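You operate a simulated robot arm through the tools that you are given. There is no shell and no other tool. Be economical: measure what you need, move in short steps, check, and stop when the job is done.

You are at the controls of a simulated robot arm. One attempt, no reset.

Task
Put the blue small bowl from the flap top of the green table on the top of the grey table. Take the bottle that says "470" from the flap top of the green table and leave it on the top of the short grey table. Fetch the jar labelled "chilli" from the flap top of the green table and set it on the plate there. Stack the tin marked "703" from the top of the short grey table on top of the tin that says "230". Take the pack from the top shelf of the steel stand and put it on the bay four. Fetch the green sponge and set it in the small round basket. Open the lid of the straw box. Any order will do. Set down upright: bottle, jar.

The check looks at the end state, three seconds after you hand in, the way a careful person would. Anything else that was tipped, shoved, dropped, spilled or broken makes it a failure. A push-on lid holds only when it is set on centred and level and pressed home; a screw cap is set on level and turned clockwise until tight.

Robot
A 7-joint arm with a two-finger parallel gripper on a trunk, on a base that drives. Base frame: it is fixed to the floor where the robot stands at the start and does not move with it; the origin is under the middle of the robot, x ahead of it, y to its left, z up; the surface under the hand at the start is at about z = 0.679. Lengths are in m, angles in degrees, forces in N, time in s.
With the tool pointing down near the work surface it reaches from about 0.1 to 0.96 m from the robot's upright axis, wherever it stands. Its first joint turns from -166.0 to 166.0 degrees. Places, roughly: bay four (21x27 cm) [0.64, -3.6, 0.92]; bottle [0.5, 0, 0.75]; green sponge (8x5x4 cm) [0.8, -1.2, 1.2]; jar [0.5, 0, 0.75]; lid of the straw box [-7.7, 2.1, 1.1]; pack [1, -1.25, 1.25]; plate (19x19x3 cm) [0.5, -0.3, 0.7]; small bowl [0.5, 0, 0.75]; small round basket (18x18x8 cm) [-0.9, -1.9, 0.3]; tin [0.75, -1.75, 0.75]; top of the grey table [-1, -3.6, 0.8]; top of the short grey table [0.8, -1.8, 0.8]. Payload 3.43 kg.
The tool frame sits at the grasp point between the pads (the TCP): z along the fingers, y along the line on which they close. The tips reach 0.03 m beyond it. The gripper opens to 0.094 m. The fingers are 0.028 m wide and 0.01 m thick; the gripper's body (0.05 by 0.096 m) begins 0.055 m behind the TCP.
Orientation is that of the tool frame in the base frame, as a unit quaternion [w, x, y, z]. With the fingers straight down and closing along the base's y, the tool's x points along the base's -x, its y along +y and its z along -z.

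Tools
- The arm moves only by the tool servo_tool. Its argument "increments" is a list of rows, each a list of 7 numbers: the turn, a rotation vector about the tool's x, y, z in degrees, then the shift along the tool's x, y, z in cm, then the closure in counts, from 0 (fully open) to 255 (shut). In form: [[rx, ry, rz, dx, dy, dz, fingers], ...]. A call has 1 to 12 rows; each row shifts and turns the commanded pose from where the row before left it, along the tool's axes as they then stand. Each row takes 0.2 s and may step no farther than 0.05 m and 8.6 degrees from the row before; otherwise, or with a gripper value out of range, the whole call is refused. A pose out of reach is approached as far as the arm can. The call stops where the force on the tool passes 40 N (or 10 N more than at its start, if that is more) or the arm is blocked; 0.2 s more then pass. Each finger travels about 0.045 m/s and halts on what it meets, pressing with about 27 N; the grip force reading is that of the motor and also rises with nothing between the fingers. The clock runs only during rows and for 0.2 s after the last one: add rows that do not move to give the fingers time. The reply holds the time, the measured pose of the TCP, the force on the tool along the base axes, the opening and the grip force, in the units named above and with some noise, with the torque about the TCP (base axes, N m) and any sound that the robot's microphone picked up.
- Cameras (640 x 400 px; columns grow to the right, rows downward): "scene" is now at [0.4458, 0.1589, 1.2985]; the picture's right is [-0.82, -0.57, 0.00], its down [-0.50, 0.73, -0.47] and it looks along [0.27, -0.38, -0.88] (base axes); focal length 248 px, centre (320, 200). "wrist" rides on the gripper at [0.076, 0.014, -0.103] in the tool frame; the picture's right is [-0.18, 0.98, 0.00], its down [-0.75, -0.14, -0.64] and it looks along [-0.63, -0.12, 0.77] (tool axes); focal length 243 px, centre (320, 200). There is no depth. A picture from a camera that has moved, and an enlarged one, comes with that camera's place and axes in the base frame and with its lens. The place of the scene camera against the robot may be out by one fixed shift of up to 0.025 m in any direction.
- capture(camera): a new picture of that camera. It takes no simulated time.
- slide_trunk(by): slides the trunk up (or, below 0, down) by that many m; the arm and the scene camera ride with it, the base frame stays. It gives what a move gives, with no picture.
- roll_base(legs): drives the robot by 1 to 6 legs, each [ahead, left, turn to the left] in m, m and degrees, along the robot's own axes; the way and the turn of a leg run together, so that a leg with both is an arc; at most 1.5 m and 180 degrees a leg. The arm and the cameras ride along, it lands a little off, and it stops where it bumps. It gives what a move gives.
- pan_tilt(pan, tilt): turns the head with the scene camera to pan (to the left, within 103 degrees either way) and tilt (down, from -29 to 69), counted from straight ahead of the robot. It gives what a move gives.
- zoom(camera, box): a new picture of the part [left, top, right, bottom] of that camera's present view, enlarged. It takes no simulated time.
- close_job(): hands the job in; it is judged then, once.

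Work in short steps. Places have to be worked out from the pictures, the camera data and where the tool is seen: move nearer, look again, correct. Check each grasp and each placing, and mend what went wrong. You have 196 turns and 174 pictures in all, those below and enlarged ones among them. Open the gripper and draw the arm clear of the work before you hand the job in, unless the task says otherwise.

The tools are called after "Request:" by a JSON object that holds its "op" and its "data". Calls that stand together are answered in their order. servo_tool: Moves the arm, as the interface text tells. Its arguments: {"type":"object","properties":{"increments":{"type":"array","items":{"type":"array","items":{"type":"number"}}}},"required":["increments"]} The other tools are called the same way: slide_trunk (by) slides the trunk up or down; roll_base (legs) drives the base; pan_tilt (pan, tilt) turns the head that bears the scene camera; capture (camera) takes a picture; zoom (camera, box) takes an enlarged picture of a part of a camera's view; close_job () hands the job in.

At the start:

```text
t: 0.0
ee_pos: [0.6754, 0.167, 0.995]
orientation: [0.0, 0.0, 1.0, 0.001]
force: [-0.2, 0.2, 0.4]
torque: [-0.04, -0.03, 0.02]
finger_gap: 0.094
grasp_force: 0.0
trunk travel left (down, up): [-0.425, 0.065]
robot x, y, heading: [0.0011, 0.001, -0.0]
head pan, tilt: [-55.3, 62.2]
```

scene: 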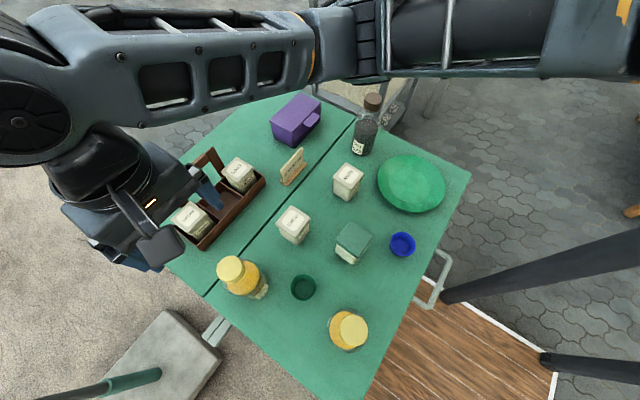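
wrist: 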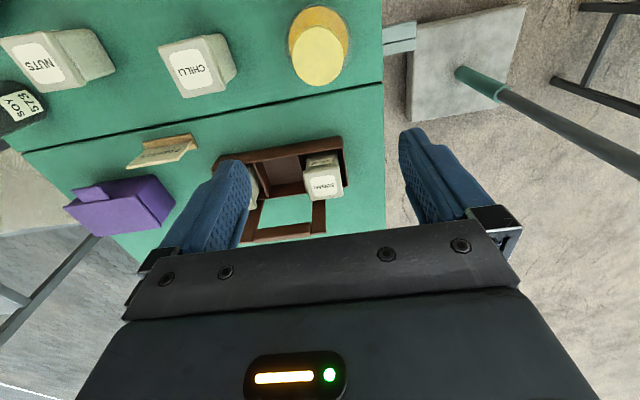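

I start by looking closely at the green table to read the labels.

Request:
{"op": "zoom", "data": {"camera": "scene", "box": [160, 180, 320, 300]}}

Request:
{"op": "zoom", "data": {"camera": "scene", "box": [280, 80, 480, 360]}}

Request:
{"op": "zoom", "data": {"camera": "wrist", "box": [0, 0, 400, 250]}}

```text
3.33 times, centred on (240, 240) of scene
camera zoom: at [0.4458, 0.1589, 1.2985], right [-0.82, -0.57, 0.0], down [-0.5, 0.73, -0.47], along [0.27, -0.38, -0.88], focal length 827 px, centre (587, 67)
```

zoom: 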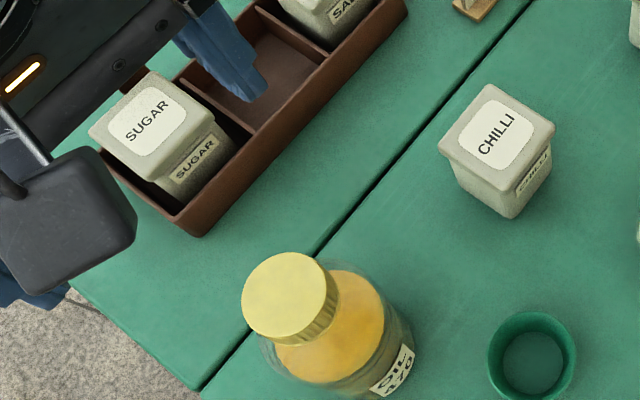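

```text
1.43 times, centred on (380, 220) of scene
camera zoom: at [0.4458, 0.1589, 1.2985], right [-0.82, -0.57, 0.0], down [-0.5, 0.73, -0.47], along [0.27, -0.38, -0.88], focal length 354 px, centre (234, 171)
```

zoom: 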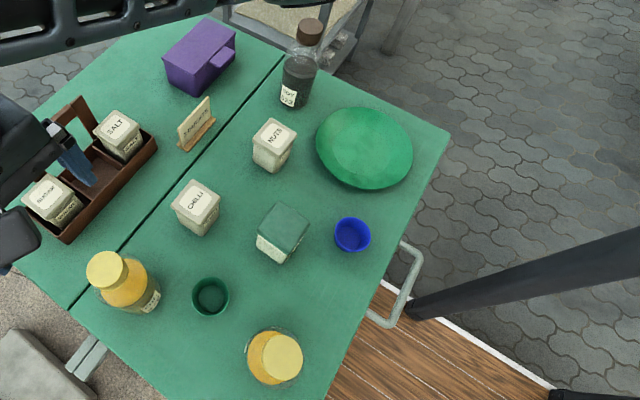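

```text
1.60 times, centred on (200, 125) of wrist
camera zoom: at [0.5981, 0.1819, 1.0971], right [0.18, 0.98, 0.0], down [0.75, -0.14, 0.64], along [0.63, -0.12, -0.77], focal length 388 px, centre (512, 320)
```

zoom: 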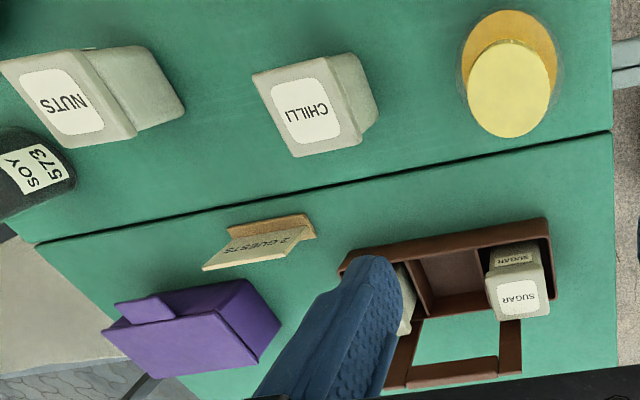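

Request:
{"op": "zoom", "data": {"camera": "scene", "box": [215, 250, 285, 305]}}

Request:
{"op": "zoom", "data": {"camera": "scene", "box": [310, 300, 390, 360]}}

```text
7.27 times, centred on (250, 278) of scene
camera zoom: at [0.4458, 0.1589, 1.2985], right [-0.82, -0.57, 0.0], down [-0.5, 0.73, -0.47], along [0.27, -0.38, -0.88], focal length 1804 px, centre (829, -364)
```

zoom: 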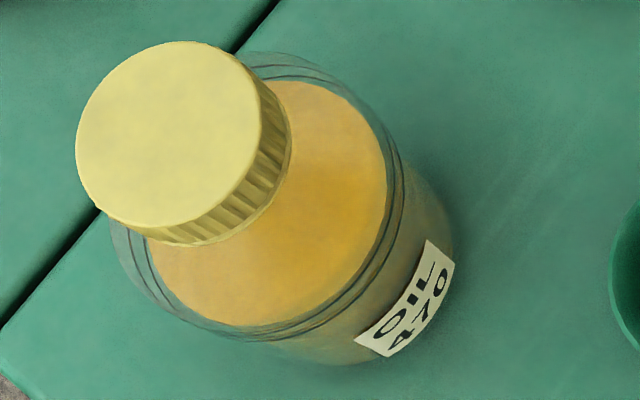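

```text
6.67 times, centred on (350, 330) of scene
camera zoom: at [0.4458, 0.1589, 1.2985], right [-0.82, -0.57, 0.0], down [-0.5, 0.73, -0.47], along [0.27, -0.38, -0.88], focal length 1654 px, centre (120, -667)
```

zoom: 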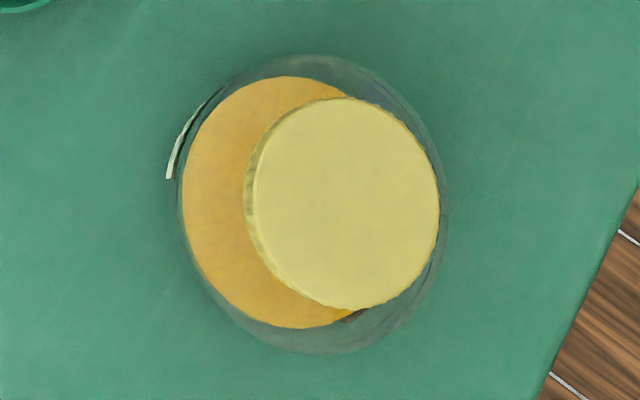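

The bottle "OIL 470" stands at about (0.64, 0.17), and the chilli jar at about (0.63, 0.02). I move above the chilli jar and look with the wrist camera.

Request:
{"op": "servo_tool", "data": {"increments": [[0, 0, 0, 1.1, -3.7, 1.0, 0], [0, 0, 0, 1.1, -3.7, 2, 0], [0, 0, 0, 1.1, -3.7, 3, 0], [0, 0, 0, 1.1, -3.6, 4, 0], [0, 0, 0, 0, 0, 0, 0]]}}

Request:
{"op": "capture", "data": {"camera": "wrist"}}

Request:
{"op": "capture", "data": {"camera": "scene"}}

```text
refused: row 4 steps farther than a row can; nothing moved
```

```text
166 pictures are left
camera wrist: at [0.5981, 0.1819, 1.0971], right [0.18, 0.98, 0.0], down [0.75, -0.14, 0.64], along [0.63, -0.12, -0.77], focal length 243 px, centre (320, 200)
```

wrist: 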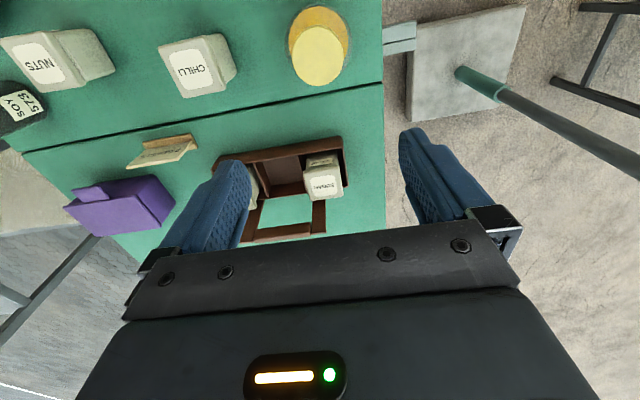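

```text
165 pictures are left
camera scene: at [0.4458, 0.1589, 1.2985], right [-0.82, -0.57, 0.0], down [-0.5, 0.73, -0.47], along [0.27, -0.38, -0.88], focal length 248 px, centre (320, 200)
```

scene: 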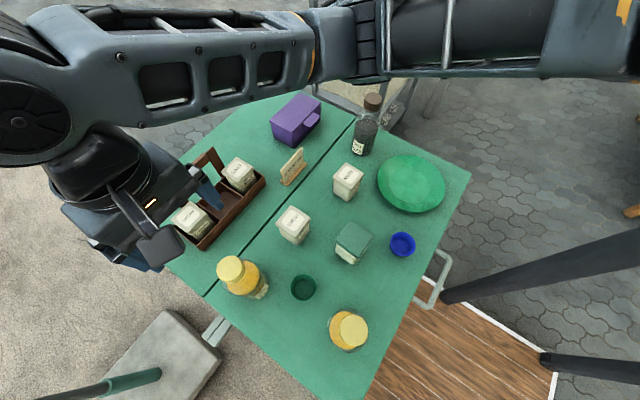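

The last row stepped too far, so I shorten the steps.

Request:
{"op": "servo_tool", "data": {"increments": [[0, 0, 0, 0.9, -3, 1.5, 0], [0, 0, 0, 0.9, -3, 2, 0], [0, 0, 0, 0.9, -3, 2.5, 0], [0, 0, 0, 0.9, -3, 2.5, 0], [0, 0, 0, 0.7, -2.7, 1.5, 0], [0, 0, 0, 0, 0, 0, 0]]}}

Request:
{"op": "capture", "data": {"camera": "wrist"}}

Request:
{"op": "capture", "data": {"camera": "scene"}}

```text
t: 1.4
ee_pos: [0.6323, 0.0201, 0.8949]
orientation: [0.0, 0.0, 1.0, 0.0]
force: [-0.6, -0.1, 0.3]
torque: [0.01, 0.02, -0.01]
finger_gap: 0.094
grasp_force: 0.0
trunk travel left (down, up): [-0.425, 0.065]
robot x, y, heading: [-0.0008, 0.0019, -0.0]
head pan, tilt: [-55.3, 62.2]
```

```text
164 pictures are left
camera wrist: at [0.554, 0.0342, 0.9969], right [0.18, 0.98, 0.0], down [0.75, -0.14, 0.64], along [0.63, -0.12, -0.77], focal length 243 px, centre (320, 200)
```

wrist: 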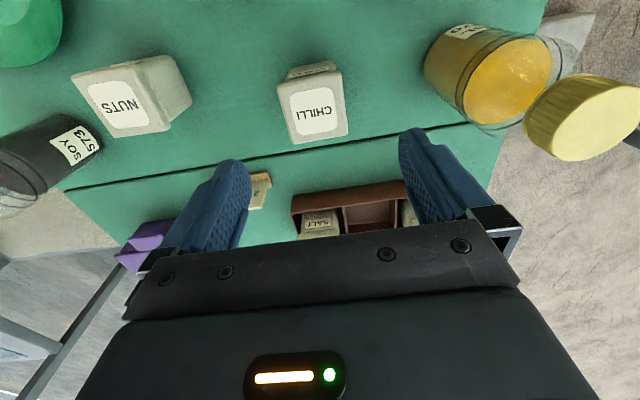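

```text
163 pictures are left
camera scene: at [0.4458, 0.1589, 1.2985], right [-0.82, -0.57, 0.0], down [-0.5, 0.73, -0.47], along [0.27, -0.38, -0.88], focal length 248 px, centre (320, 200)
```

scene: 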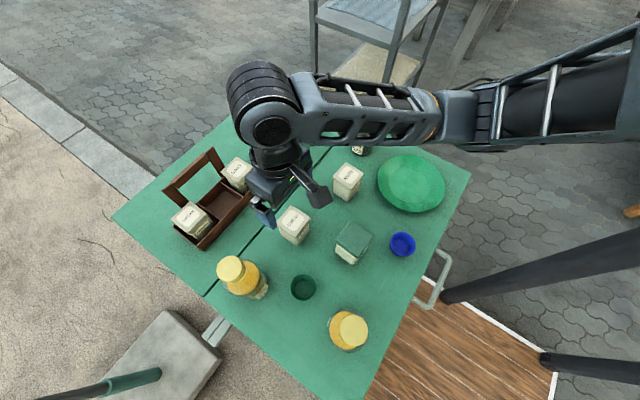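

The chilli jar's lid is at about (0.633, 0.014, 0.767). I go down and close.

Request:
{"op": "servo_tool", "data": {"increments": [[0, 0, 0, 0, -0.6, 4, 0], [0, 0, 0, 0, 0, 4, 0], [0, 0, 0, 0, 0, 4, 0], [0, 0, 0, 0, 0, 4, 0], [0, 0, 0, 0, 0, 0, 120], [0, 0, 0, 0, 0, 0, 255], [0, 0, 0, 0, 0, 0, 255], [0, 0, 0, 0, 0, 0, 255]]}}

Request:
{"op": "capture", "data": {"camera": "wrist"}}

```text
t: 3.2
ee_pos: [0.6334, 0.013, 0.7355]
orientation: [0.0, 0.0, 1.0, -0.001]
force: [0.5, -0.5, -0.5]
torque: [-0.02, -0.01, 0.01]
finger_gap: 0.064
grasp_force: 27.1
trunk travel left (down, up): [-0.425, 0.065]
robot x, y, heading: [0.0004, -0.0002, -0.2]
head pan, tilt: [-55.3, 62.2]
```

```text
162 pictures are left
camera wrist: at [0.5558, 0.0289, 0.8375], right [0.18, 0.98, 0.0], down [0.75, -0.14, 0.64], along [0.63, -0.12, -0.77], focal length 243 px, centre (320, 200)
```

wrist: 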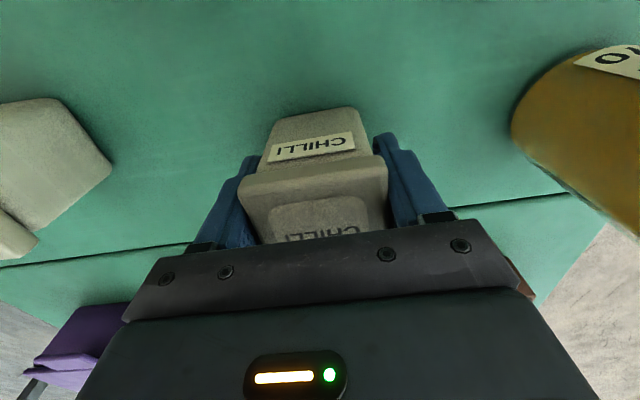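

Gripped at 6.4 cm. I lift and carry it over the plate (about (0.455, -0.29)), then look.

Request:
{"op": "servo_tool", "data": {"increments": [[0, 0, 0, 0, 0, -4, 255], [0, 0, 0, 0, 0, -4.5, 255], [0, 0, 0, 0, 0, -4.5, 255], [0, 0, 0, 0, 0, -3, 255], [0, 0, 0, 2.23, -3.79, 0, 255], [0, 0, 0, 2.23, -3.79, 0, 255], [0, 0, 0, 2.23, -3.79, 0, 255], [0, 0, 0, 2.23, -3.79, 0, 255], [0, 0, 0, 2.23, -3.79, 0, 255], [0, 0, 0, 2.23, -3.79, 0, 255], [0, 0, 0, 2.23, -3.79, 0, 255], [0, 0, 0, 2.23, -3.79, 0, 255]]}}

Request:
{"op": "capture", "data": {"camera": "wrist"}}

Request:
{"op": "capture", "data": {"camera": "scene"}}

```text
t: 5.8
ee_pos: [0.4733, -0.2785, 0.8938]
orientation: [0.003, -0.029, 1.0, 0.001]
force: [-0.8, 0.2, -0.2]
torque: [0.03, 0.01, 0.0]
finger_gap: 0.0
grasp_force: 26.9
trunk travel left (down, up): [-0.425, 0.065]
robot x, y, heading: [0.0003, 0.003, 0.1]
head pan, tilt: [-55.3, 62.2]
```

```text
161 pictures are left
camera wrist: at [0.3956, -0.2683, 0.9962], right [0.13, 0.99, 0.01], down [0.76, -0.1, 0.65], along [0.64, -0.08, -0.76], focal length 243 px, centre (320, 200)
```

wrist: 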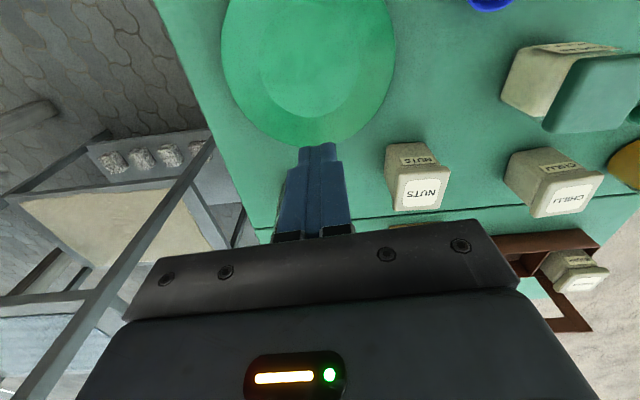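

```text
160 pictures are left
camera scene: at [0.4459, 0.1592, 1.2984], right [-0.82, -0.57, 0.0], down [-0.5, 0.73, -0.47], along [0.27, -0.38, -0.88], focal length 248 px, centre (320, 200)
```

scene: 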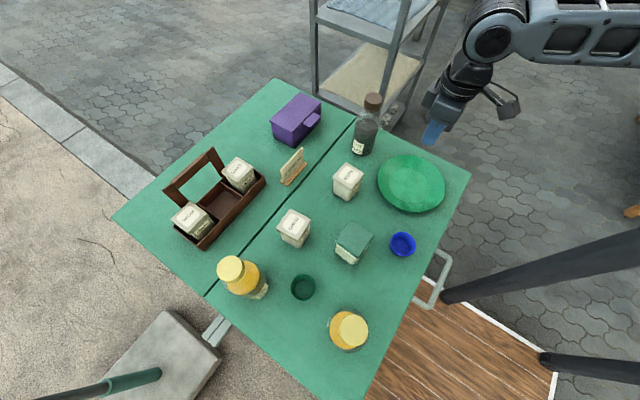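

The jar slipped out of the grip and seems to have stayed upright in place. I return above it and inspect.

Request:
{"op": "servo_tool", "data": {"increments": [[0, 0, 0, -2.23, 3.79, 0, 0], [0, 0, 0, -2.23, 3.79, 0, 0], [0, 0, 0, -2.23, 3.79, 0, 0], [0, 0, 0, -2.23, 3.79, 0, 0], [0, 0, 0, -2.23, 3.79, 0, 0], [0, 0, 0, -2.23, 3.79, 0, 0], [0, 0, 0, -2.23, 3.79, 0, 0], [0, 0, 0, -2.23, 3.79, 0, 0], [0, 0, 0, 0, 0, 0, 0], [0, 0, 0, 0, 0, 0, 0]]}}

Request:
{"op": "zoom", "data": {"camera": "wrist", "box": [220, 40, 420, 165]}}

Request:
{"op": "zoom", "data": {"camera": "scene", "box": [240, 190, 400, 290]}}

```text
t: 8.0
ee_pos: [0.6317, 0.0139, 0.8949]
orientation: [0.0, -0.001, 1.0, 0.0]
force: [-0.8, -0.2, 0.5]
torque: [0.01, -0.02, 0.0]
finger_gap: 0.0939
grasp_force: 0.0
trunk travel left (down, up): [-0.425, 0.065]
robot x, y, heading: [-0.0045, -0.0011, -0.1]
head pan, tilt: [-55.3, 62.2]
```

```text
3.20 times, centred on (320, 102) of wrist
camera zoom: at [0.5556, 0.0295, 0.9975], right [0.18, 0.98, 0.0], down [0.75, -0.14, 0.64], along [0.63, -0.12, -0.77], focal length 776 px, centre (320, 512)
```

zoom: 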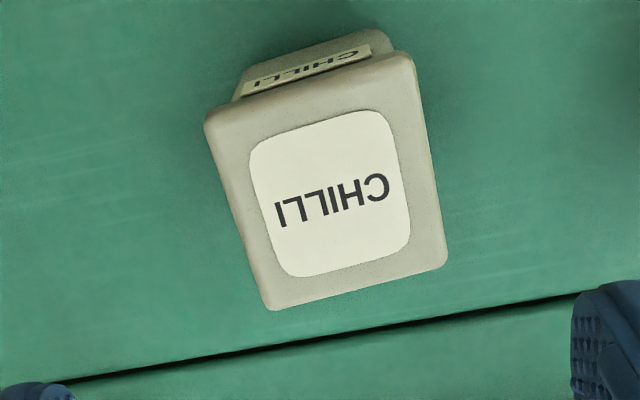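

```text
4.00 times, centred on (320, 240) of scene
camera zoom: at [0.4457, 0.159, 1.2985], right [-0.82, -0.57, 0.0], down [-0.5, 0.73, -0.47], along [0.27, -0.38, -0.88], focal length 992 px, centre (320, 40)
```

zoom: 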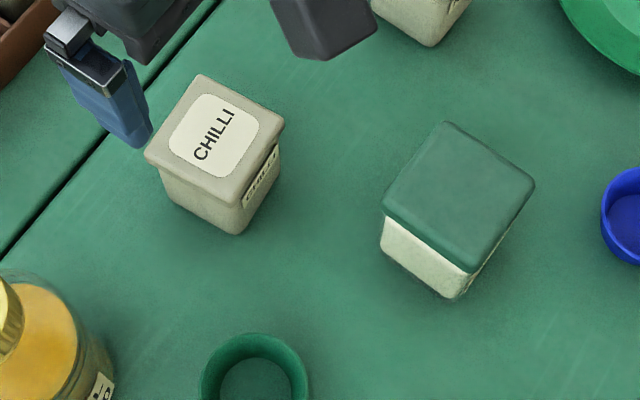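

Jar is intact, with a yaw of about 9°. I align the fingers with it, grip higher (lid level with the pads) and lift slowly.

Request:
{"op": "servo_tool", "data": {"increments": [[0, 0, -8.5, -0.0, 0.3, 3, 0], [0, 0, 0, 0, 0, 4, 0], [0, 0, 0, 0, 0, 4, 0], [0, 0, 0, 0, 0, 3.3, 0], [0, 0, 0, 0, 0, 0, 120], [0, 0, 0, 0, 0, 0, 255], [0, 0, 0, 0, 0, 0, 255], [0, 0, 0, 0, 0, 0, 255], [0, 0, 0, 0, 0, -0.5, 255], [0, 0, 0, 0, 0, -0.7, 255], [0, 0, 0, 0, 0, -0.8, 255]]}}

Request:
{"op": "capture", "data": {"camera": "wrist"}}

Request:
{"op": "zoom", "data": {"camera": "scene", "box": [240, 170, 400, 270]}}

```text
t: 10.4
ee_pos: [0.632, 0.0178, 0.7713]
orientation: [-0.001, -0.074, 0.997, 0.0]
force: [-0.1, 0.7, -0.8]
torque: [0.0, -0.04, 0.02]
finger_gap: 0.0649
grasp_force: 26.3
trunk travel left (down, up): [-0.425, 0.065]
robot x, y, heading: [0.0028, 0.0031, 0.4]
head pan, tilt: [-55.3, 62.2]
```

```text
157 pictures are left
camera wrist: at [0.5536, 0.0205, 0.874], right [0.04, 1.0, 0.0], down [0.77, -0.03, 0.64], along [0.64, -0.02, -0.77], focal length 243 px, centre (320, 200)
```

wrist: 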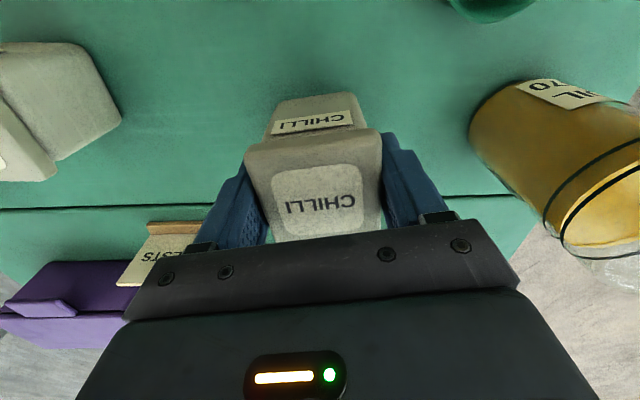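

```text
4.00 times, centred on (320, 220) of scene
camera zoom: at [0.4458, 0.1589, 1.2985], right [-0.82, -0.57, 0.0], down [-0.5, 0.73, -0.47], along [0.27, -0.38, -0.88], focal length 992 px, centre (320, 120)
```

zoom: 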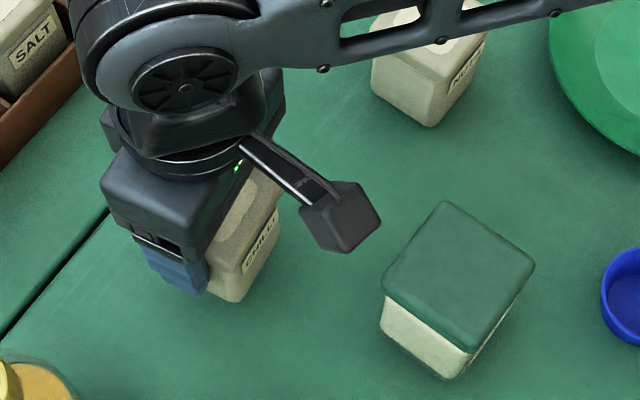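

It holds so far; I go on lifting gently.

Request:
{"op": "servo_tool", "data": {"increments": [[0, 0, 0, 0, 0, -1, 255], [0, 0, 0, 0, 0, -1.2, 255], [0, 0, 0, 0, 0, -1.5, 255], [0, 0, 0, 0, 0, -1.5, 255], [0, 0, 0, 0, 0, -1.5, 255], [0, 0, 0, 0, 0, -1.5, 255], [0, 0, 0, 0, 0, -1.5, 255], [0, 0, 0, 0, 0, -1.5, 255], [0, 0, 0, 0, 0, -1.2, 255], [0, 0, 0, 0, 0, -0.6, 255]]}}

Request:
{"op": "capture", "data": {"camera": "wrist"}}

```text
t: 12.6
ee_pos: [0.632, 0.0184, 0.9017]
orientation: [0.001, -0.074, 0.997, 0.0]
force: [0.3, -0.3, -0.9]
torque: [0.01, 0.0, 0.02]
finger_gap: 0.0646
grasp_force: 26.6
trunk travel left (down, up): [-0.425, 0.065]
robot x, y, heading: [-0.002, -0.0006, 0.2]
head pan, tilt: [-55.3, 62.2]
```

```text
155 pictures are left
camera wrist: at [0.5537, 0.0205, 1.0039], right [0.04, 1.0, 0.0], down [0.77, -0.03, 0.64], along [0.64, -0.02, -0.77], focal length 243 px, centre (320, 200)
```

wrist: 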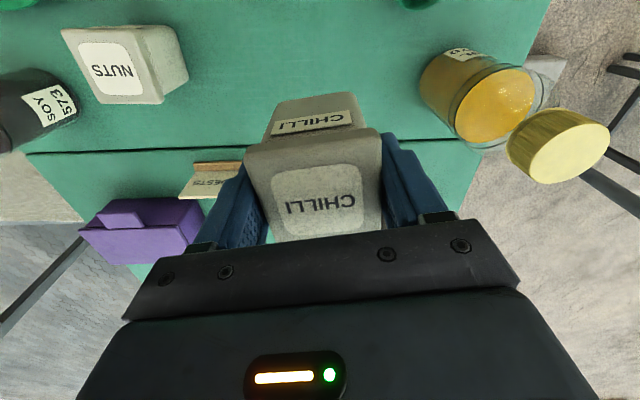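

Held well. I carry it to over the plate at about (0.445, -0.287).

Request:
{"op": "servo_tool", "data": {"increments": [[0, 0, 0, 1, -1.2, 0, 255], [0, 0, 0, 1.9, -2.3, 0, 255], [0, 0, 0, 2.1, -2.5, 0, 255], [0, 0, 0, 2.1, -2.5, 0, 255], [0, 0, 0, 2.2, -2.6, 0, 255], [0, 0, 0, 2.2, -2.6, 0, 255], [0, 0, 0, 2.2, -2.6, 0, 255], [0, 0, 0, 2.2, -2.6, 0, 255], [0, 0, 0, 2.2, -2.6, 0, 255], [0, 0, 0, 2.2, -2.6, 0, 255], [0, 0, 0, 2, -2.4, 0, 255], [0, 0, 0, 1.9, -0.9, 0, 255]]}}

Request:
{"op": "capture", "data": {"camera": "wrist"}}

Request:
{"op": "capture", "data": {"camera": "scene"}}

```text
t: 15.4
ee_pos: [0.4624, -0.2714, 0.8992]
orientation: [0.006, -0.117, 0.993, 0.007]
force: [0.2, -0.2, -1.4]
torque: [-0.01, -0.01, 0.01]
finger_gap: 0.0642
grasp_force: 27.0
trunk travel left (down, up): [-0.425, 0.065]
robot x, y, heading: [0.0008, 0.0013, -0.1]
head pan, tilt: [-55.3, 62.2]
stopped in row 12: the arm was blocked; the commanded pose is now the measured one
```

```text
154 pictures are left
camera wrist: at [0.3827, -0.2766, 1.0006], right [-0.05, 1.0, 0.01], down [0.76, 0.03, 0.65], along [0.65, 0.04, -0.76], focal length 243 px, centre (320, 200)
```

wrist: 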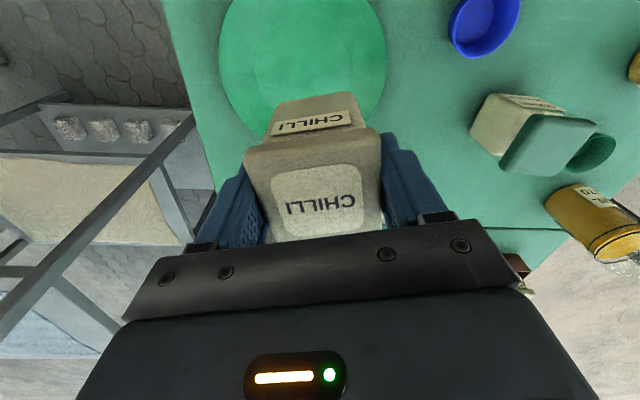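

```text
153 pictures are left
camera scene: at [0.4458, 0.1589, 1.2985], right [-0.82, -0.57, 0.0], down [-0.5, 0.73, -0.47], along [0.27, -0.38, -0.88], focal length 248 px, centre (320, 200)
```

scene: 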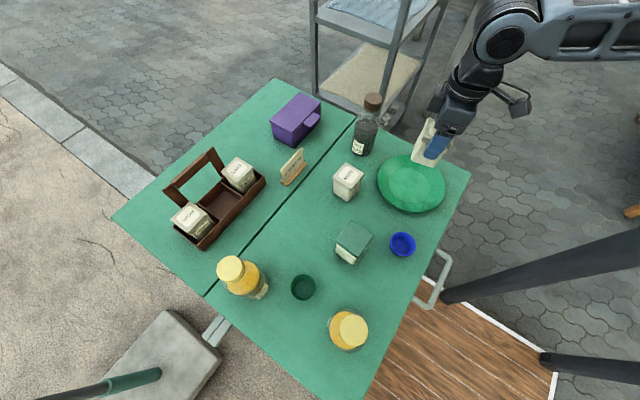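

The arm is at a kinematic limit here; the plate centre lies about 2 cm nearer and 1.4 cm further right. I nudge the base instead.

Request:
{"op": "roll_base", "data": {"legs": [[-0.022, -0.014, 0]]}}

Request:
{"op": "capture", "data": {"camera": "scene"}}

```text
t: 16.2
ee_pos: [0.4398, -0.2853, 0.8995]
orientation: [0.006, -0.118, 0.993, 0.007]
force: [0.1, -0.3, -0.5]
torque: [-0.03, 0.01, 0.01]
finger_gap: 0.0643
grasp_force: 27.0
trunk travel left (down, up): [-0.425, 0.065]
robot x, y, heading: [-0.0223, -0.0162, 0.0]
head pan, tilt: [-55.3, 62.2]
```

```text
152 pictures are left
camera scene: at [0.4236, 0.1448, 1.2985], right [-0.82, -0.57, 0.0], down [-0.5, 0.73, -0.47], along [0.27, -0.38, -0.88], focal length 248 px, centre (320, 200)
```

scene: 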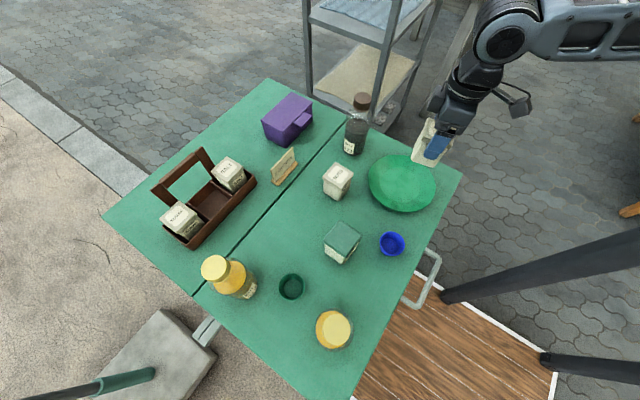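

Now I lower with the trunk (a clean vertical move) to about 3 cm above the plate and look.

Request:
{"op": "slide_trunk", "data": {"by": -0.11}}

Request:
{"op": "capture", "data": {"camera": "wrist"}}

Request:
{"op": "capture", "data": {"camera": "scene"}}

```text
t: 17.6
ee_pos: [0.4398, -0.2857, 0.7892]
orientation: [0.006, -0.118, 0.993, 0.008]
force: [-0.5, 0.4, -1.6]
torque: [0.0, 0.02, -0.02]
finger_gap: 0.064
grasp_force: 26.9
trunk travel left (down, up): [-0.315, 0.175]
robot x, y, heading: [-0.0216, -0.0148, -0.1]
head pan, tilt: [-55.3, 62.2]
```

```text
151 pictures are left
camera wrist: at [0.3605, -0.2907, 0.8907], right [-0.05, 1.0, 0.01], down [0.76, 0.03, 0.65], along [0.65, 0.04, -0.76], focal length 243 px, centre (320, 200)
```

wrist: 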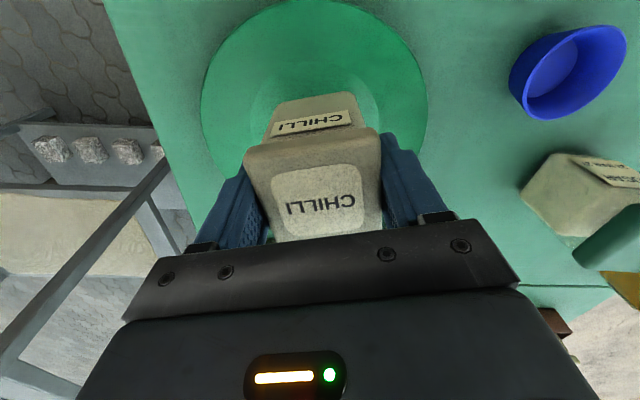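

```text
150 pictures are left
camera scene: at [0.4235, 0.1448, 1.1885], right [-0.82, -0.57, 0.0], down [-0.5, 0.73, -0.47], along [0.27, -0.38, -0.88], focal length 248 px, centre (320, 200)
```

scene: 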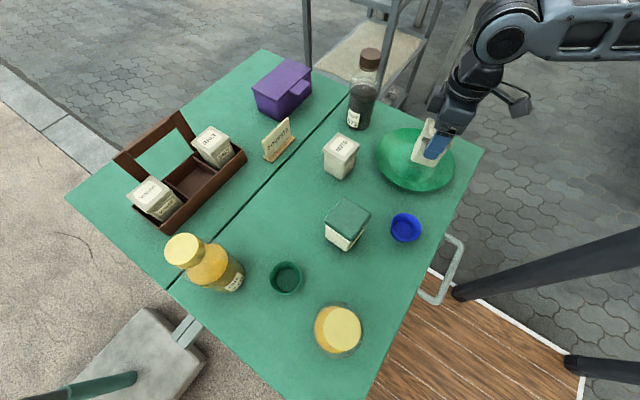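

Centred within about 1 cm. I lower the last bit by small arm steps with force stop.

Request:
{"op": "servo_tool", "data": {"increments": [[0, 0, 0, 0, 0, 1, 255], [0, 0, 0, 0, 0, 0.7, 255], [0, 0, 0, 0, 0, 0.3, 255], [0, 0, 0, 0, 0, 0.2, 255], [0, 0, 0, 0, 0, 0.2, 255], [0, 0, 0, 0, 0, 0, 255]]}}

Request:
{"op": "zoom", "data": {"camera": "scene", "box": [350, 90, 510, 210]}}

```text
t: 19.0
ee_pos: [0.4402, -0.2862, 0.7667]
orientation: [0.006, -0.118, 0.993, 0.006]
force: [-0.8, 0.6, -1.5]
torque: [0.01, -0.02, -0.02]
finger_gap: 0.064
grasp_force: 26.8
trunk travel left (down, up): [-0.315, 0.175]
robot x, y, heading: [-0.0214, -0.0137, 0.0]
head pan, tilt: [-55.3, 62.2]
```

```text
3.33 times, centred on (430, 150) of scene
camera zoom: at [0.4235, 0.1448, 1.1885], right [-0.82, -0.57, 0.0], down [-0.5, 0.73, -0.47], along [0.27, -0.38, -0.88], focal length 827 px, centre (-47, 367)
```

zoom: 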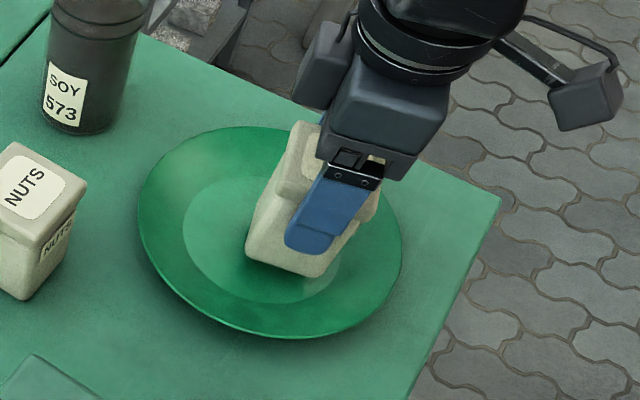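

Request:
{"op": "servo_tool", "data": {"increments": [[0, 0, 0, 0, 0, 0.2, 255], [0, 0, 0, 0, 0, 0.2, 255], [0, 0, 0, 0, 0, 0.2, 255], [0, 0, 0, 0, 0, 0, 255]]}}

```text
t: 20.0
ee_pos: [0.4411, -0.2843, 0.76]
orientation: [0.006, -0.118, 0.993, 0.006]
force: [-0.3, 0.4, -1.2]
torque: [-0.01, 0.01, 0.0]
finger_gap: 0.0642
grasp_force: 27.4
trunk travel left (down, up): [-0.315, 0.175]
robot x, y, heading: [-0.0235, -0.0133, 0.4]
head pan, tilt: [-55.3, 62.2]
```

Request:
{"op": "servo_tool", "data": {"increments": [[0, 0, 0, 0, 0, 0.2, 255], [0, 0, 0, 0, 0, 0.2, 255], [0, 0, 0, 0, 0, 0, 255]]}}

Request:
{"op": "zoom", "data": {"camera": "scene", "box": [370, 100, 470, 180]}}

```text
t: 20.8
ee_pos: [0.4413, -0.2859, 0.7562]
orientation: [0.005, -0.117, 0.993, 0.006]
force: [0.8, -0.5, -0.7]
torque: [-0.05, 0.01, 0.05]
finger_gap: 0.064
grasp_force: 27.2
trunk travel left (down, up): [-0.315, 0.175]
robot x, y, heading: [-0.0245, -0.0147, -0.0]
head pan, tilt: [-55.3, 62.2]
```

```text
5.00 times, centred on (420, 140) of scene
camera zoom: at [0.4235, 0.1448, 1.1885], right [-0.82, -0.57, 0.0], down [-0.5, 0.73, -0.47], along [0.27, -0.38, -0.88], focal length 1240 px, centre (-180, 500)
```

zoom: 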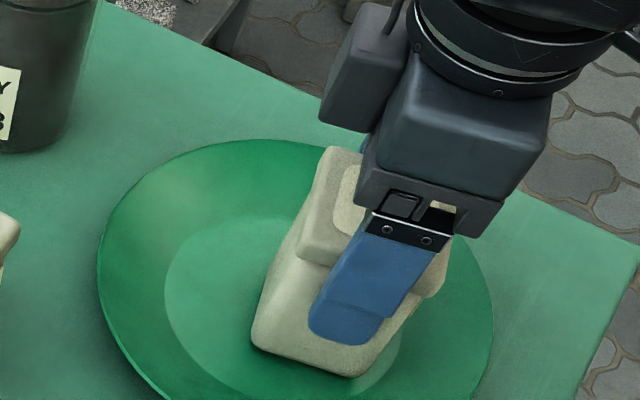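

Request:
{"op": "servo_tool", "data": {"increments": [[0, 0, 0, 0, 0, 0.15, 255], [0, 0, 0, 0, 0, 0.15, 255], [0, 0, 0, 0, 0, 0, 255]]}}

```text
t: 21.6
ee_pos: [0.4401, -0.2862, 0.7538]
orientation: [0.007, -0.117, 0.993, 0.007]
force: [0.1, 4.2, 21.7]
torque: [-0.14, 0.01, -0.04]
finger_gap: 0.0641
grasp_force: 26.8
trunk travel left (down, up): [-0.315, 0.175]
robot x, y, heading: [-0.0218, -0.0145, 0.1]
head pan, tilt: [-55.3, 62.2]
```

Contact (22 N). I back off a hair, release, and rise.

Request:
{"op": "servo_tool", "data": {"increments": [[0, 0, 0, 0, 0, -0.1, 255], [0, 0, 0, 0, 0, 0, 150], [0, 0, 0, 0, 0, 0, 80], [0, 0, 0, 0, 0, 0, 0], [0, 0, 0, 0, 0, 0, 0], [0, 0, 0, 0, 0, -2, 0], [0, 0, 0, 0, 0, -3, 0], [0, 0, 0, 0, 0, -4, 0], [0, 0, 0, 0, 0, -4, 0], [0, 0, 0, 0, 0, -4, 0]]}}

Request:
{"op": "capture", "data": {"camera": "wrist"}}

Request:
{"op": "capture", "data": {"camera": "scene"}}

```text
t: 23.8
ee_pos: [0.4456, -0.2818, 0.9238]
orientation: [0.009, -0.128, 0.992, 0.011]
force: [0.4, -0.4, -1.5]
torque: [-0.01, 0.0, 0.0]
finger_gap: 0.0939
grasp_force: 0.0
trunk travel left (down, up): [-0.315, 0.175]
robot x, y, heading: [-0.0194, -0.0128, 0.2]
head pan, tilt: [-55.3, 62.2]
```

```text
147 pictures are left
camera wrist: at [0.365, -0.2898, 1.0234], right [-0.07, 1.0, 0.02], down [0.75, 0.04, 0.66], along [0.65, 0.06, -0.75], focal length 243 px, centre (320, 200)
```

wrist: 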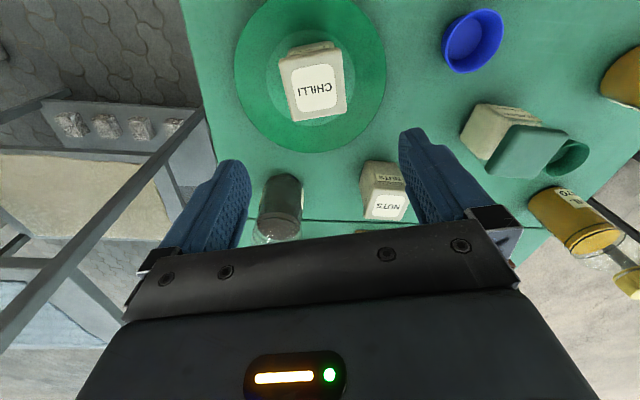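

```text
146 pictures are left
camera scene: at [0.4235, 0.1448, 1.1884], right [-0.82, -0.57, 0.0], down [-0.5, 0.73, -0.47], along [0.27, -0.38, -0.88], focal length 248 px, centre (320, 200)
```

scene: 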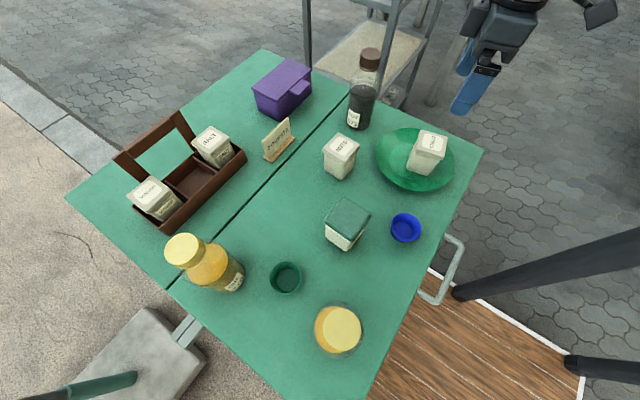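

The jar stands on the plate. Next the 470 bottle: cap top triangulates to (0.635, 0.173, 0.870). I level and re-align the tool, rise, and move towards it.

Request:
{"op": "servo_tool", "data": {"increments": [[0.42, 0.34, 4.9, 0, 0, -2.5, 0], [0.42, 0.34, 4.9, 0, 0, -2.5, 0], [0.42, 0.34, 4.9, 0, 0, -2.5, 0], [0, 0, 0, -1.8, 4.4, 0, 0], [0, 0, 0, -1.8, 4.4, 0, 0], [0, 0, 0, -1.8, 4.4, 0, 0], [0, 0, 0, -1.8, 4.4, 0, 0], [0, 0, 0, -1.8, 4.4, 0, 0], [0, 0, 0, -1.8, 4.4, 0, 0], [0, 0, 0, -1.8, 4.4, 0, 0], [0, 0, 0, -1.8, 4.4, 0, 0], [0, 0, 0, -1.8, 4.4, 0, 0]]}}

Request:
{"op": "capture", "data": {"camera": "wrist"}}

```text
t: 26.4
ee_pos: [0.6422, 0.0732, 0.996]
orientation: [-0.002, 0.012, 1.0, -0.004]
force: [0.1, -0.3, 0.7]
torque: [0.02, -0.07, -0.01]
finger_gap: 0.0942
grasp_force: 0.1
out of reach, approached as far as the arm can: row 4, 5, 6, 7
trunk travel left (down, up): [-0.315, 0.175]
robot x, y, heading: [-0.0224, -0.0171, 0.2]
head pan, tilt: [-55.3, 62.2]
```

```text
145 pictures are left
camera wrist: at [0.5667, 0.0905, 1.098], right [0.21, 0.98, -0.01], down [0.75, -0.15, 0.64], along [0.63, -0.14, -0.77], focal length 243 px, centre (320, 200)
```

wrist: 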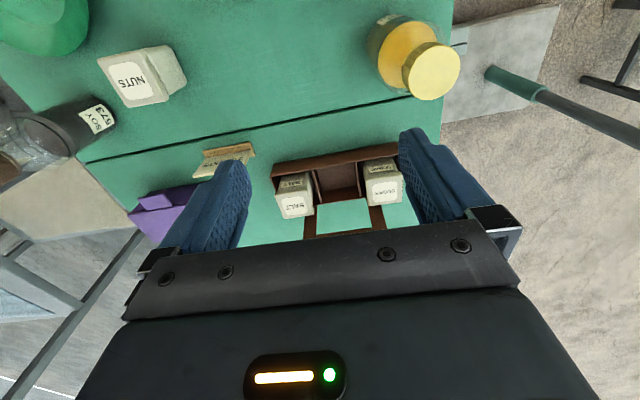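

The cap again comes out at (0.635, 0.172). I move to just above it.

Request:
{"op": "servo_tool", "data": {"increments": [[0, 0, 0, 0, 3, 0, 0], [0, 0, 0, 0, 2.8, 0, 0], [0, 0, 0, 0, 0, 0, 0]]}}

```text
t: 27.2
ee_pos: [0.644, 0.133, 0.9947]
orientation: [-0.001, 0.011, 1.0, -0.005]
force: [-0.4, 0.4, 1.0]
torque: [0.02, -0.01, 0.02]
finger_gap: 0.0939
grasp_force: 0.1
trunk travel left (down, up): [-0.315, 0.175]
robot x, y, heading: [-0.0217, -0.0166, 0.1]
head pan, tilt: [-55.3, 62.2]
```

Request:
{"op": "servo_tool", "data": {"increments": [[-0.57, -0.1, -1.26, 0.5, 2, 1, 0], [0, 0, 0, 0.4, 1.9, 3, 0], [0, 0, 0, 0, 0, 0.5, 0], [0, 0, 0, 0, 0, 0, 0]]}}

Request:
{"op": "capture", "data": {"camera": "wrist"}}

Request:
{"op": "zoom", "data": {"camera": "scene", "box": [120, 180, 320, 320]}}

```text
t: 28.2
ee_pos: [0.6354, 0.1713, 0.9504]
orientation: [-0.001, 0.0, 1.0, 0.001]
force: [-0.4, 0.7, 0.1]
torque: [0.0, -0.01, 0.0]
finger_gap: 0.0942
grasp_force: 0.0
trunk travel left (down, up): [-0.315, 0.175]
robot x, y, heading: [-0.0227, -0.0157, 0.2]
head pan, tilt: [-55.3, 62.2]
```

```text
144 pictures are left
camera wrist: at [0.5577, 0.1859, 1.0521], right [0.18, 0.98, 0.0], down [0.75, -0.14, 0.64], along [0.63, -0.12, -0.77], focal length 243 px, centre (320, 200)
```

wrist: 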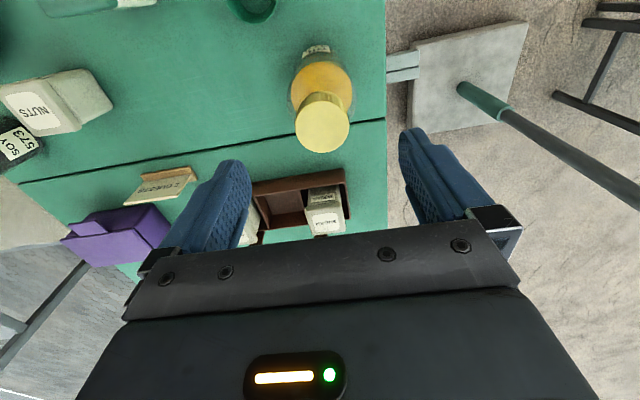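

```text
2.86 times, centred on (220, 250) of scene
camera zoom: at [0.4235, 0.1449, 1.1885], right [-0.82, -0.57, 0.0], down [-0.5, 0.73, -0.47], along [0.27, -0.38, -0.88], focal length 709 px, centre (606, 57)
```

zoom: 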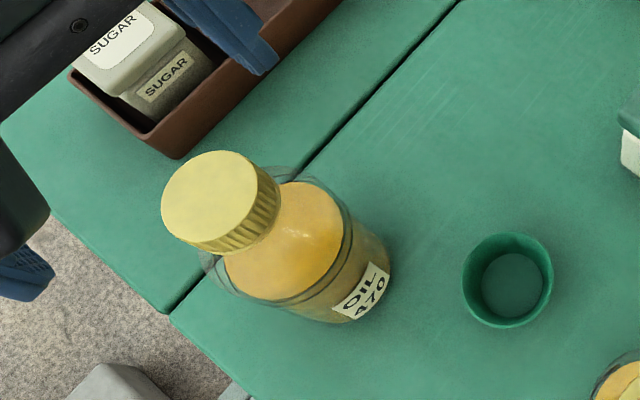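

Cap is 4.2 cm wide and right under the tool (0.632, 0.173). I lower to grip the cap and close.

Request:
{"op": "servo_tool", "data": {"increments": [[0, 0, 0, 0.3, 0.2, 4, 0], [0, 0, 0, 0, 0, 3.5, 0], [0, 0, 0, 0, 0, 1.7, 0], [0, 0, 0, 0, 0, 0, 150], [0, 0, 0, 0, 0, 0, 255], [0, 0, 0, 0, 0, 0, 255], [0, 0, 0, 0, 0, 0, 255], [0, 0, 0, 0, 0, 0, 255]]}}

Request:
{"op": "capture", "data": {"camera": "wrist"}}

Request:
{"op": "zoom", "data": {"camera": "scene", "box": [120, 180, 320, 320]}}

```text
t: 30.0
ee_pos: [0.6325, 0.1736, 0.8569]
orientation: [0.0, 0.0, 1.0, 0.0]
force: [0.6, -1.0, 0.8]
torque: [-0.14, 0.02, -0.01]
finger_gap: 0.0461
grasp_force: 27.1
trunk travel left (down, up): [-0.315, 0.175]
robot x, y, heading: [-0.0226, -0.0127, 0.1]
head pan, tilt: [-55.3, 62.2]
```

```text
142 pictures are left
camera wrist: at [0.5547, 0.1885, 0.9595], right [0.18, 0.98, 0.0], down [0.75, -0.14, 0.64], along [0.63, -0.12, -0.77], focal length 243 px, centre (320, 200)
```

wrist: 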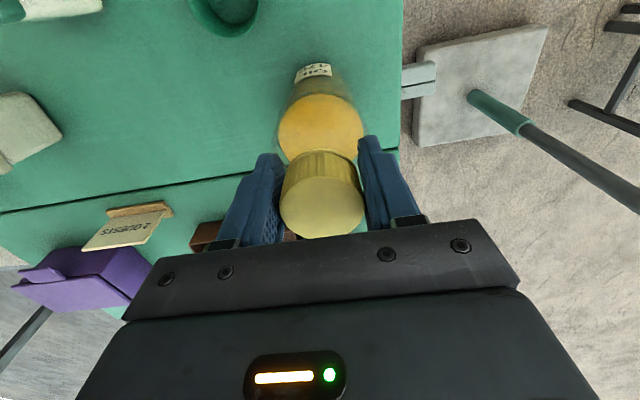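

```text
2.86 times, centred on (220, 250) of scene
camera zoom: at [0.4235, 0.1448, 1.1885], right [-0.82, -0.57, 0.0], down [-0.5, 0.73, -0.47], along [0.27, -0.38, -0.88], focal length 709 px, centre (606, 57)
```

zoom: 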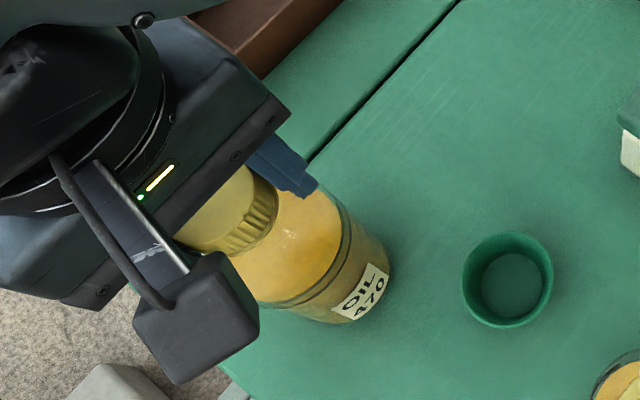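

Gripped at 4.6 cm. I lift slowly and check it comes along.

Request:
{"op": "servo_tool", "data": {"increments": [[0, 0, 0, 0, 0, -0.4, 255], [0, 0, 0, 0, 0, -0.8, 255], [0, 0, 0, 0, 0, -1.2, 255], [0, 0, 0, 0, 0, -1.5, 255], [0, 0, 0, 0, 0, -1.5, 255], [0, 0, 0, 0, 0, -1.5, 255], [0, 0, 0, 0, 0, -1.5, 255], [0, 0, 0, 0, 0, -1.5, 255], [0, 0, 0, 0, 0, -1, 255], [0, 0, 0, 0, 0, -0.5, 255]]}}

Request:
{"op": "capture", "data": {"camera": "wrist"}}

```text
t: 32.2
ee_pos: [0.6327, 0.1742, 0.9719]
orientation: [-0.001, 0.001, 1.0, 0.0]
force: [1.2, 0.1, -4.0]
torque: [-0.02, -0.01, 0.0]
finger_gap: 0.0464
grasp_force: 27.3
trunk travel left (down, up): [-0.315, 0.175]
robot x, y, heading: [-0.0251, -0.0135, -0.2]
head pan, tilt: [-55.3, 62.2]
```

```text
140 pictures are left
camera wrist: at [0.5554, 0.1885, 1.0738], right [0.18, 0.98, 0.0], down [0.76, -0.14, 0.64], along [0.63, -0.12, -0.77], focal length 243 px, centre (320, 200)
```

wrist: 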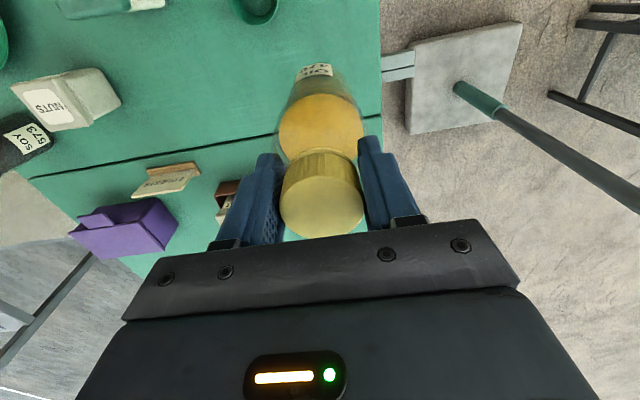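

Held. I raise the trunk for clearance, and look around to plan the drive.

Request:
{"op": "slide_trunk", "data": {"by": 0.17}}

Request:
{"op": "pan_tilt", "data": {"pan": -70, "tilt": 22}}

Request:
{"op": "capture", "data": {"camera": "scene"}}

Request:
{"op": "pan_tilt", "data": {"pan": -103, "tilt": 30}}

Request:
{"op": "capture", "data": {"camera": "scene"}}

```text
t: 34.2
ee_pos: [0.6317, 0.1747, 1.1403]
orientation: [-0.001, 0.0, 1.0, 0.001]
force: [-0.1, 0.2, -3.1]
torque: [0.02, 0.02, -0.01]
finger_gap: 0.046
grasp_force: 27.0
trunk travel left (down, up): [-0.485, 0.005]
robot x, y, heading: [-0.0258, -0.0127, -0.2]
head pan, tilt: [-55.3, 62.2]
```

```text
t: 35.2
ee_pos: [0.6326, 0.1742, 1.1419]
orientation: [-0.001, -0.001, 1.0, 0.0]
force: [0.2, 0.3, -3.5]
torque: [-0.01, 0.02, -0.02]
finger_gap: 0.046
grasp_force: 27.0
trunk travel left (down, up): [-0.485, 0.005]
robot x, y, heading: [-0.0216, -0.0119, -0.0]
head pan, tilt: [-70.0, 22.0]
```

```text
139 pictures are left
camera scene: at [0.419, 0.1104, 1.4158], right [-0.94, -0.34, 0.0], down [-0.13, 0.35, -0.93], along [0.32, -0.87, -0.38], focal length 248 px, centre (320, 200)
```

scene: 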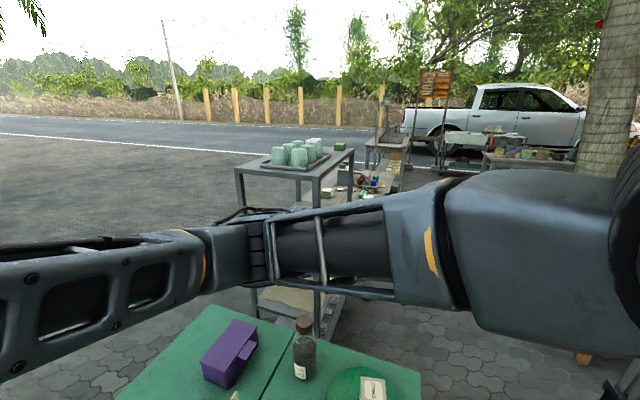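

```text
t: 36.2
ee_pos: [0.6323, 0.1742, 1.1411]
orientation: [-0.001, 0.0, 1.0, 0.0]
force: [-0.7, 0.4, -3.8]
torque: [-0.02, 0.05, -0.01]
finger_gap: 0.0461
grasp_force: 26.9
trunk travel left (down, up): [-0.485, 0.005]
robot x, y, heading: [-0.0196, -0.0083, -0.2]
head pan, tilt: [-103.0, 30.0]
```

```text
138 pictures are left
camera scene: at [0.3669, 0.1094, 1.4031], right [-0.97, 0.22, 0.0], down [0.11, 0.49, -0.87], along [-0.19, -0.84, -0.5], focal length 248 px, centre (320, 200)
```

scene: 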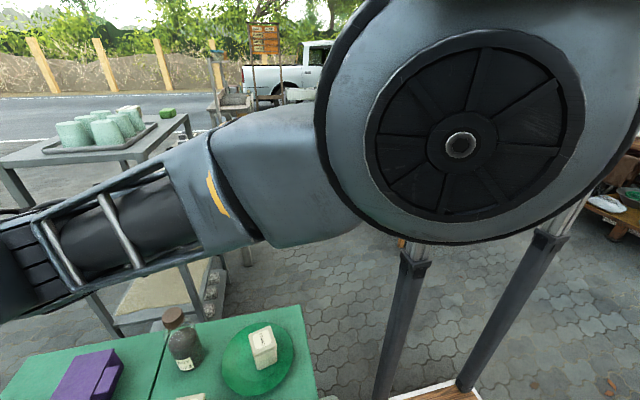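

The wooden platform and posts ride with the robot. I back up and strafe right past the table, then look again.

Request:
{"op": "roll_base", "data": {"legs": [[-0.28, 0, 0], [0, -0.9, 0]]}}

Request:
{"op": "pan_tilt", "data": {"pan": -60, "tilt": 35}}

Request:
{"op": "capture", "data": {"camera": "scene"}}

Request:
{"op": "capture", "data": {"camera": "wrist"}}

```text
t: 42.5
ee_pos: [0.3544, -0.7368, 1.1409]
orientation: [-0.001, 0.003, 1.0, 0.0]
force: [0.0, -0.6, -3.8]
torque: [0.0, 0.0, 0.04]
finger_gap: 0.0456
grasp_force: 26.8
trunk travel left (down, up): [-0.485, 0.005]
robot x, y, heading: [-0.2998, -0.9203, -0.1]
head pan, tilt: [-103.0, 30.0]
```

```text
t: 43.6
ee_pos: [0.3564, -0.7368, 1.1417]
orientation: [-0.001, 0.003, 1.0, 0.001]
force: [0.4, 0.0, -3.1]
torque: [0.02, -0.03, 0.02]
finger_gap: 0.046
grasp_force: 27.4
trunk travel left (down, up): [-0.485, 0.005]
robot x, y, heading: [-0.3006, -0.921, -0.3]
head pan, tilt: [-60.0, 35.0]
```

```text
137 pictures are left
camera scene: at [0.153, -0.7893, 1.3953], right [-0.87, -0.5, 0.0], down [-0.28, 0.5, -0.82], along [0.41, -0.71, -0.57], focal length 248 px, centre (320, 200)
```

scene: 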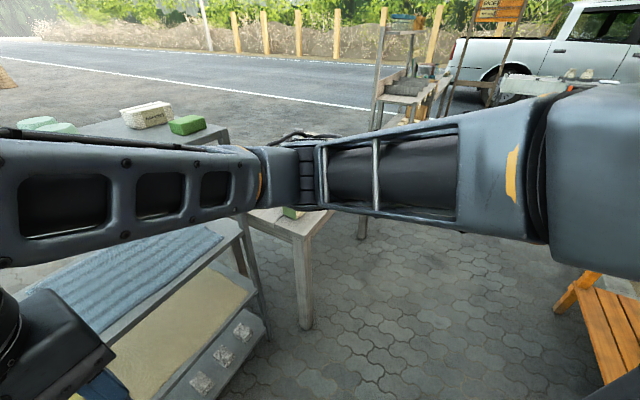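

```text
136 pictures are left
camera wrist: at [0.2777, -0.7226, 1.2436], right [0.19, 0.98, 0.0], down [0.75, -0.15, 0.64], along [0.63, -0.12, -0.77], focal length 243 px, centre (320, 200)
```

wrist: 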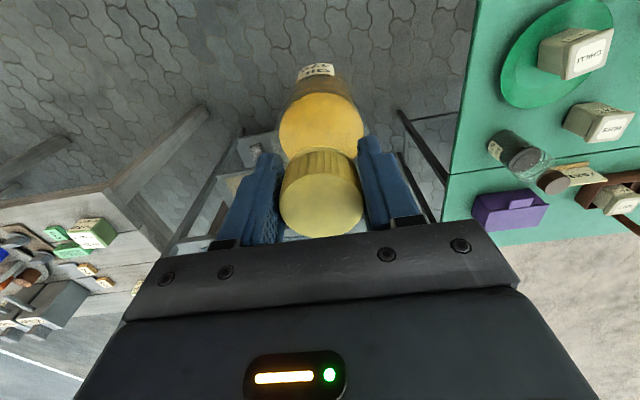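

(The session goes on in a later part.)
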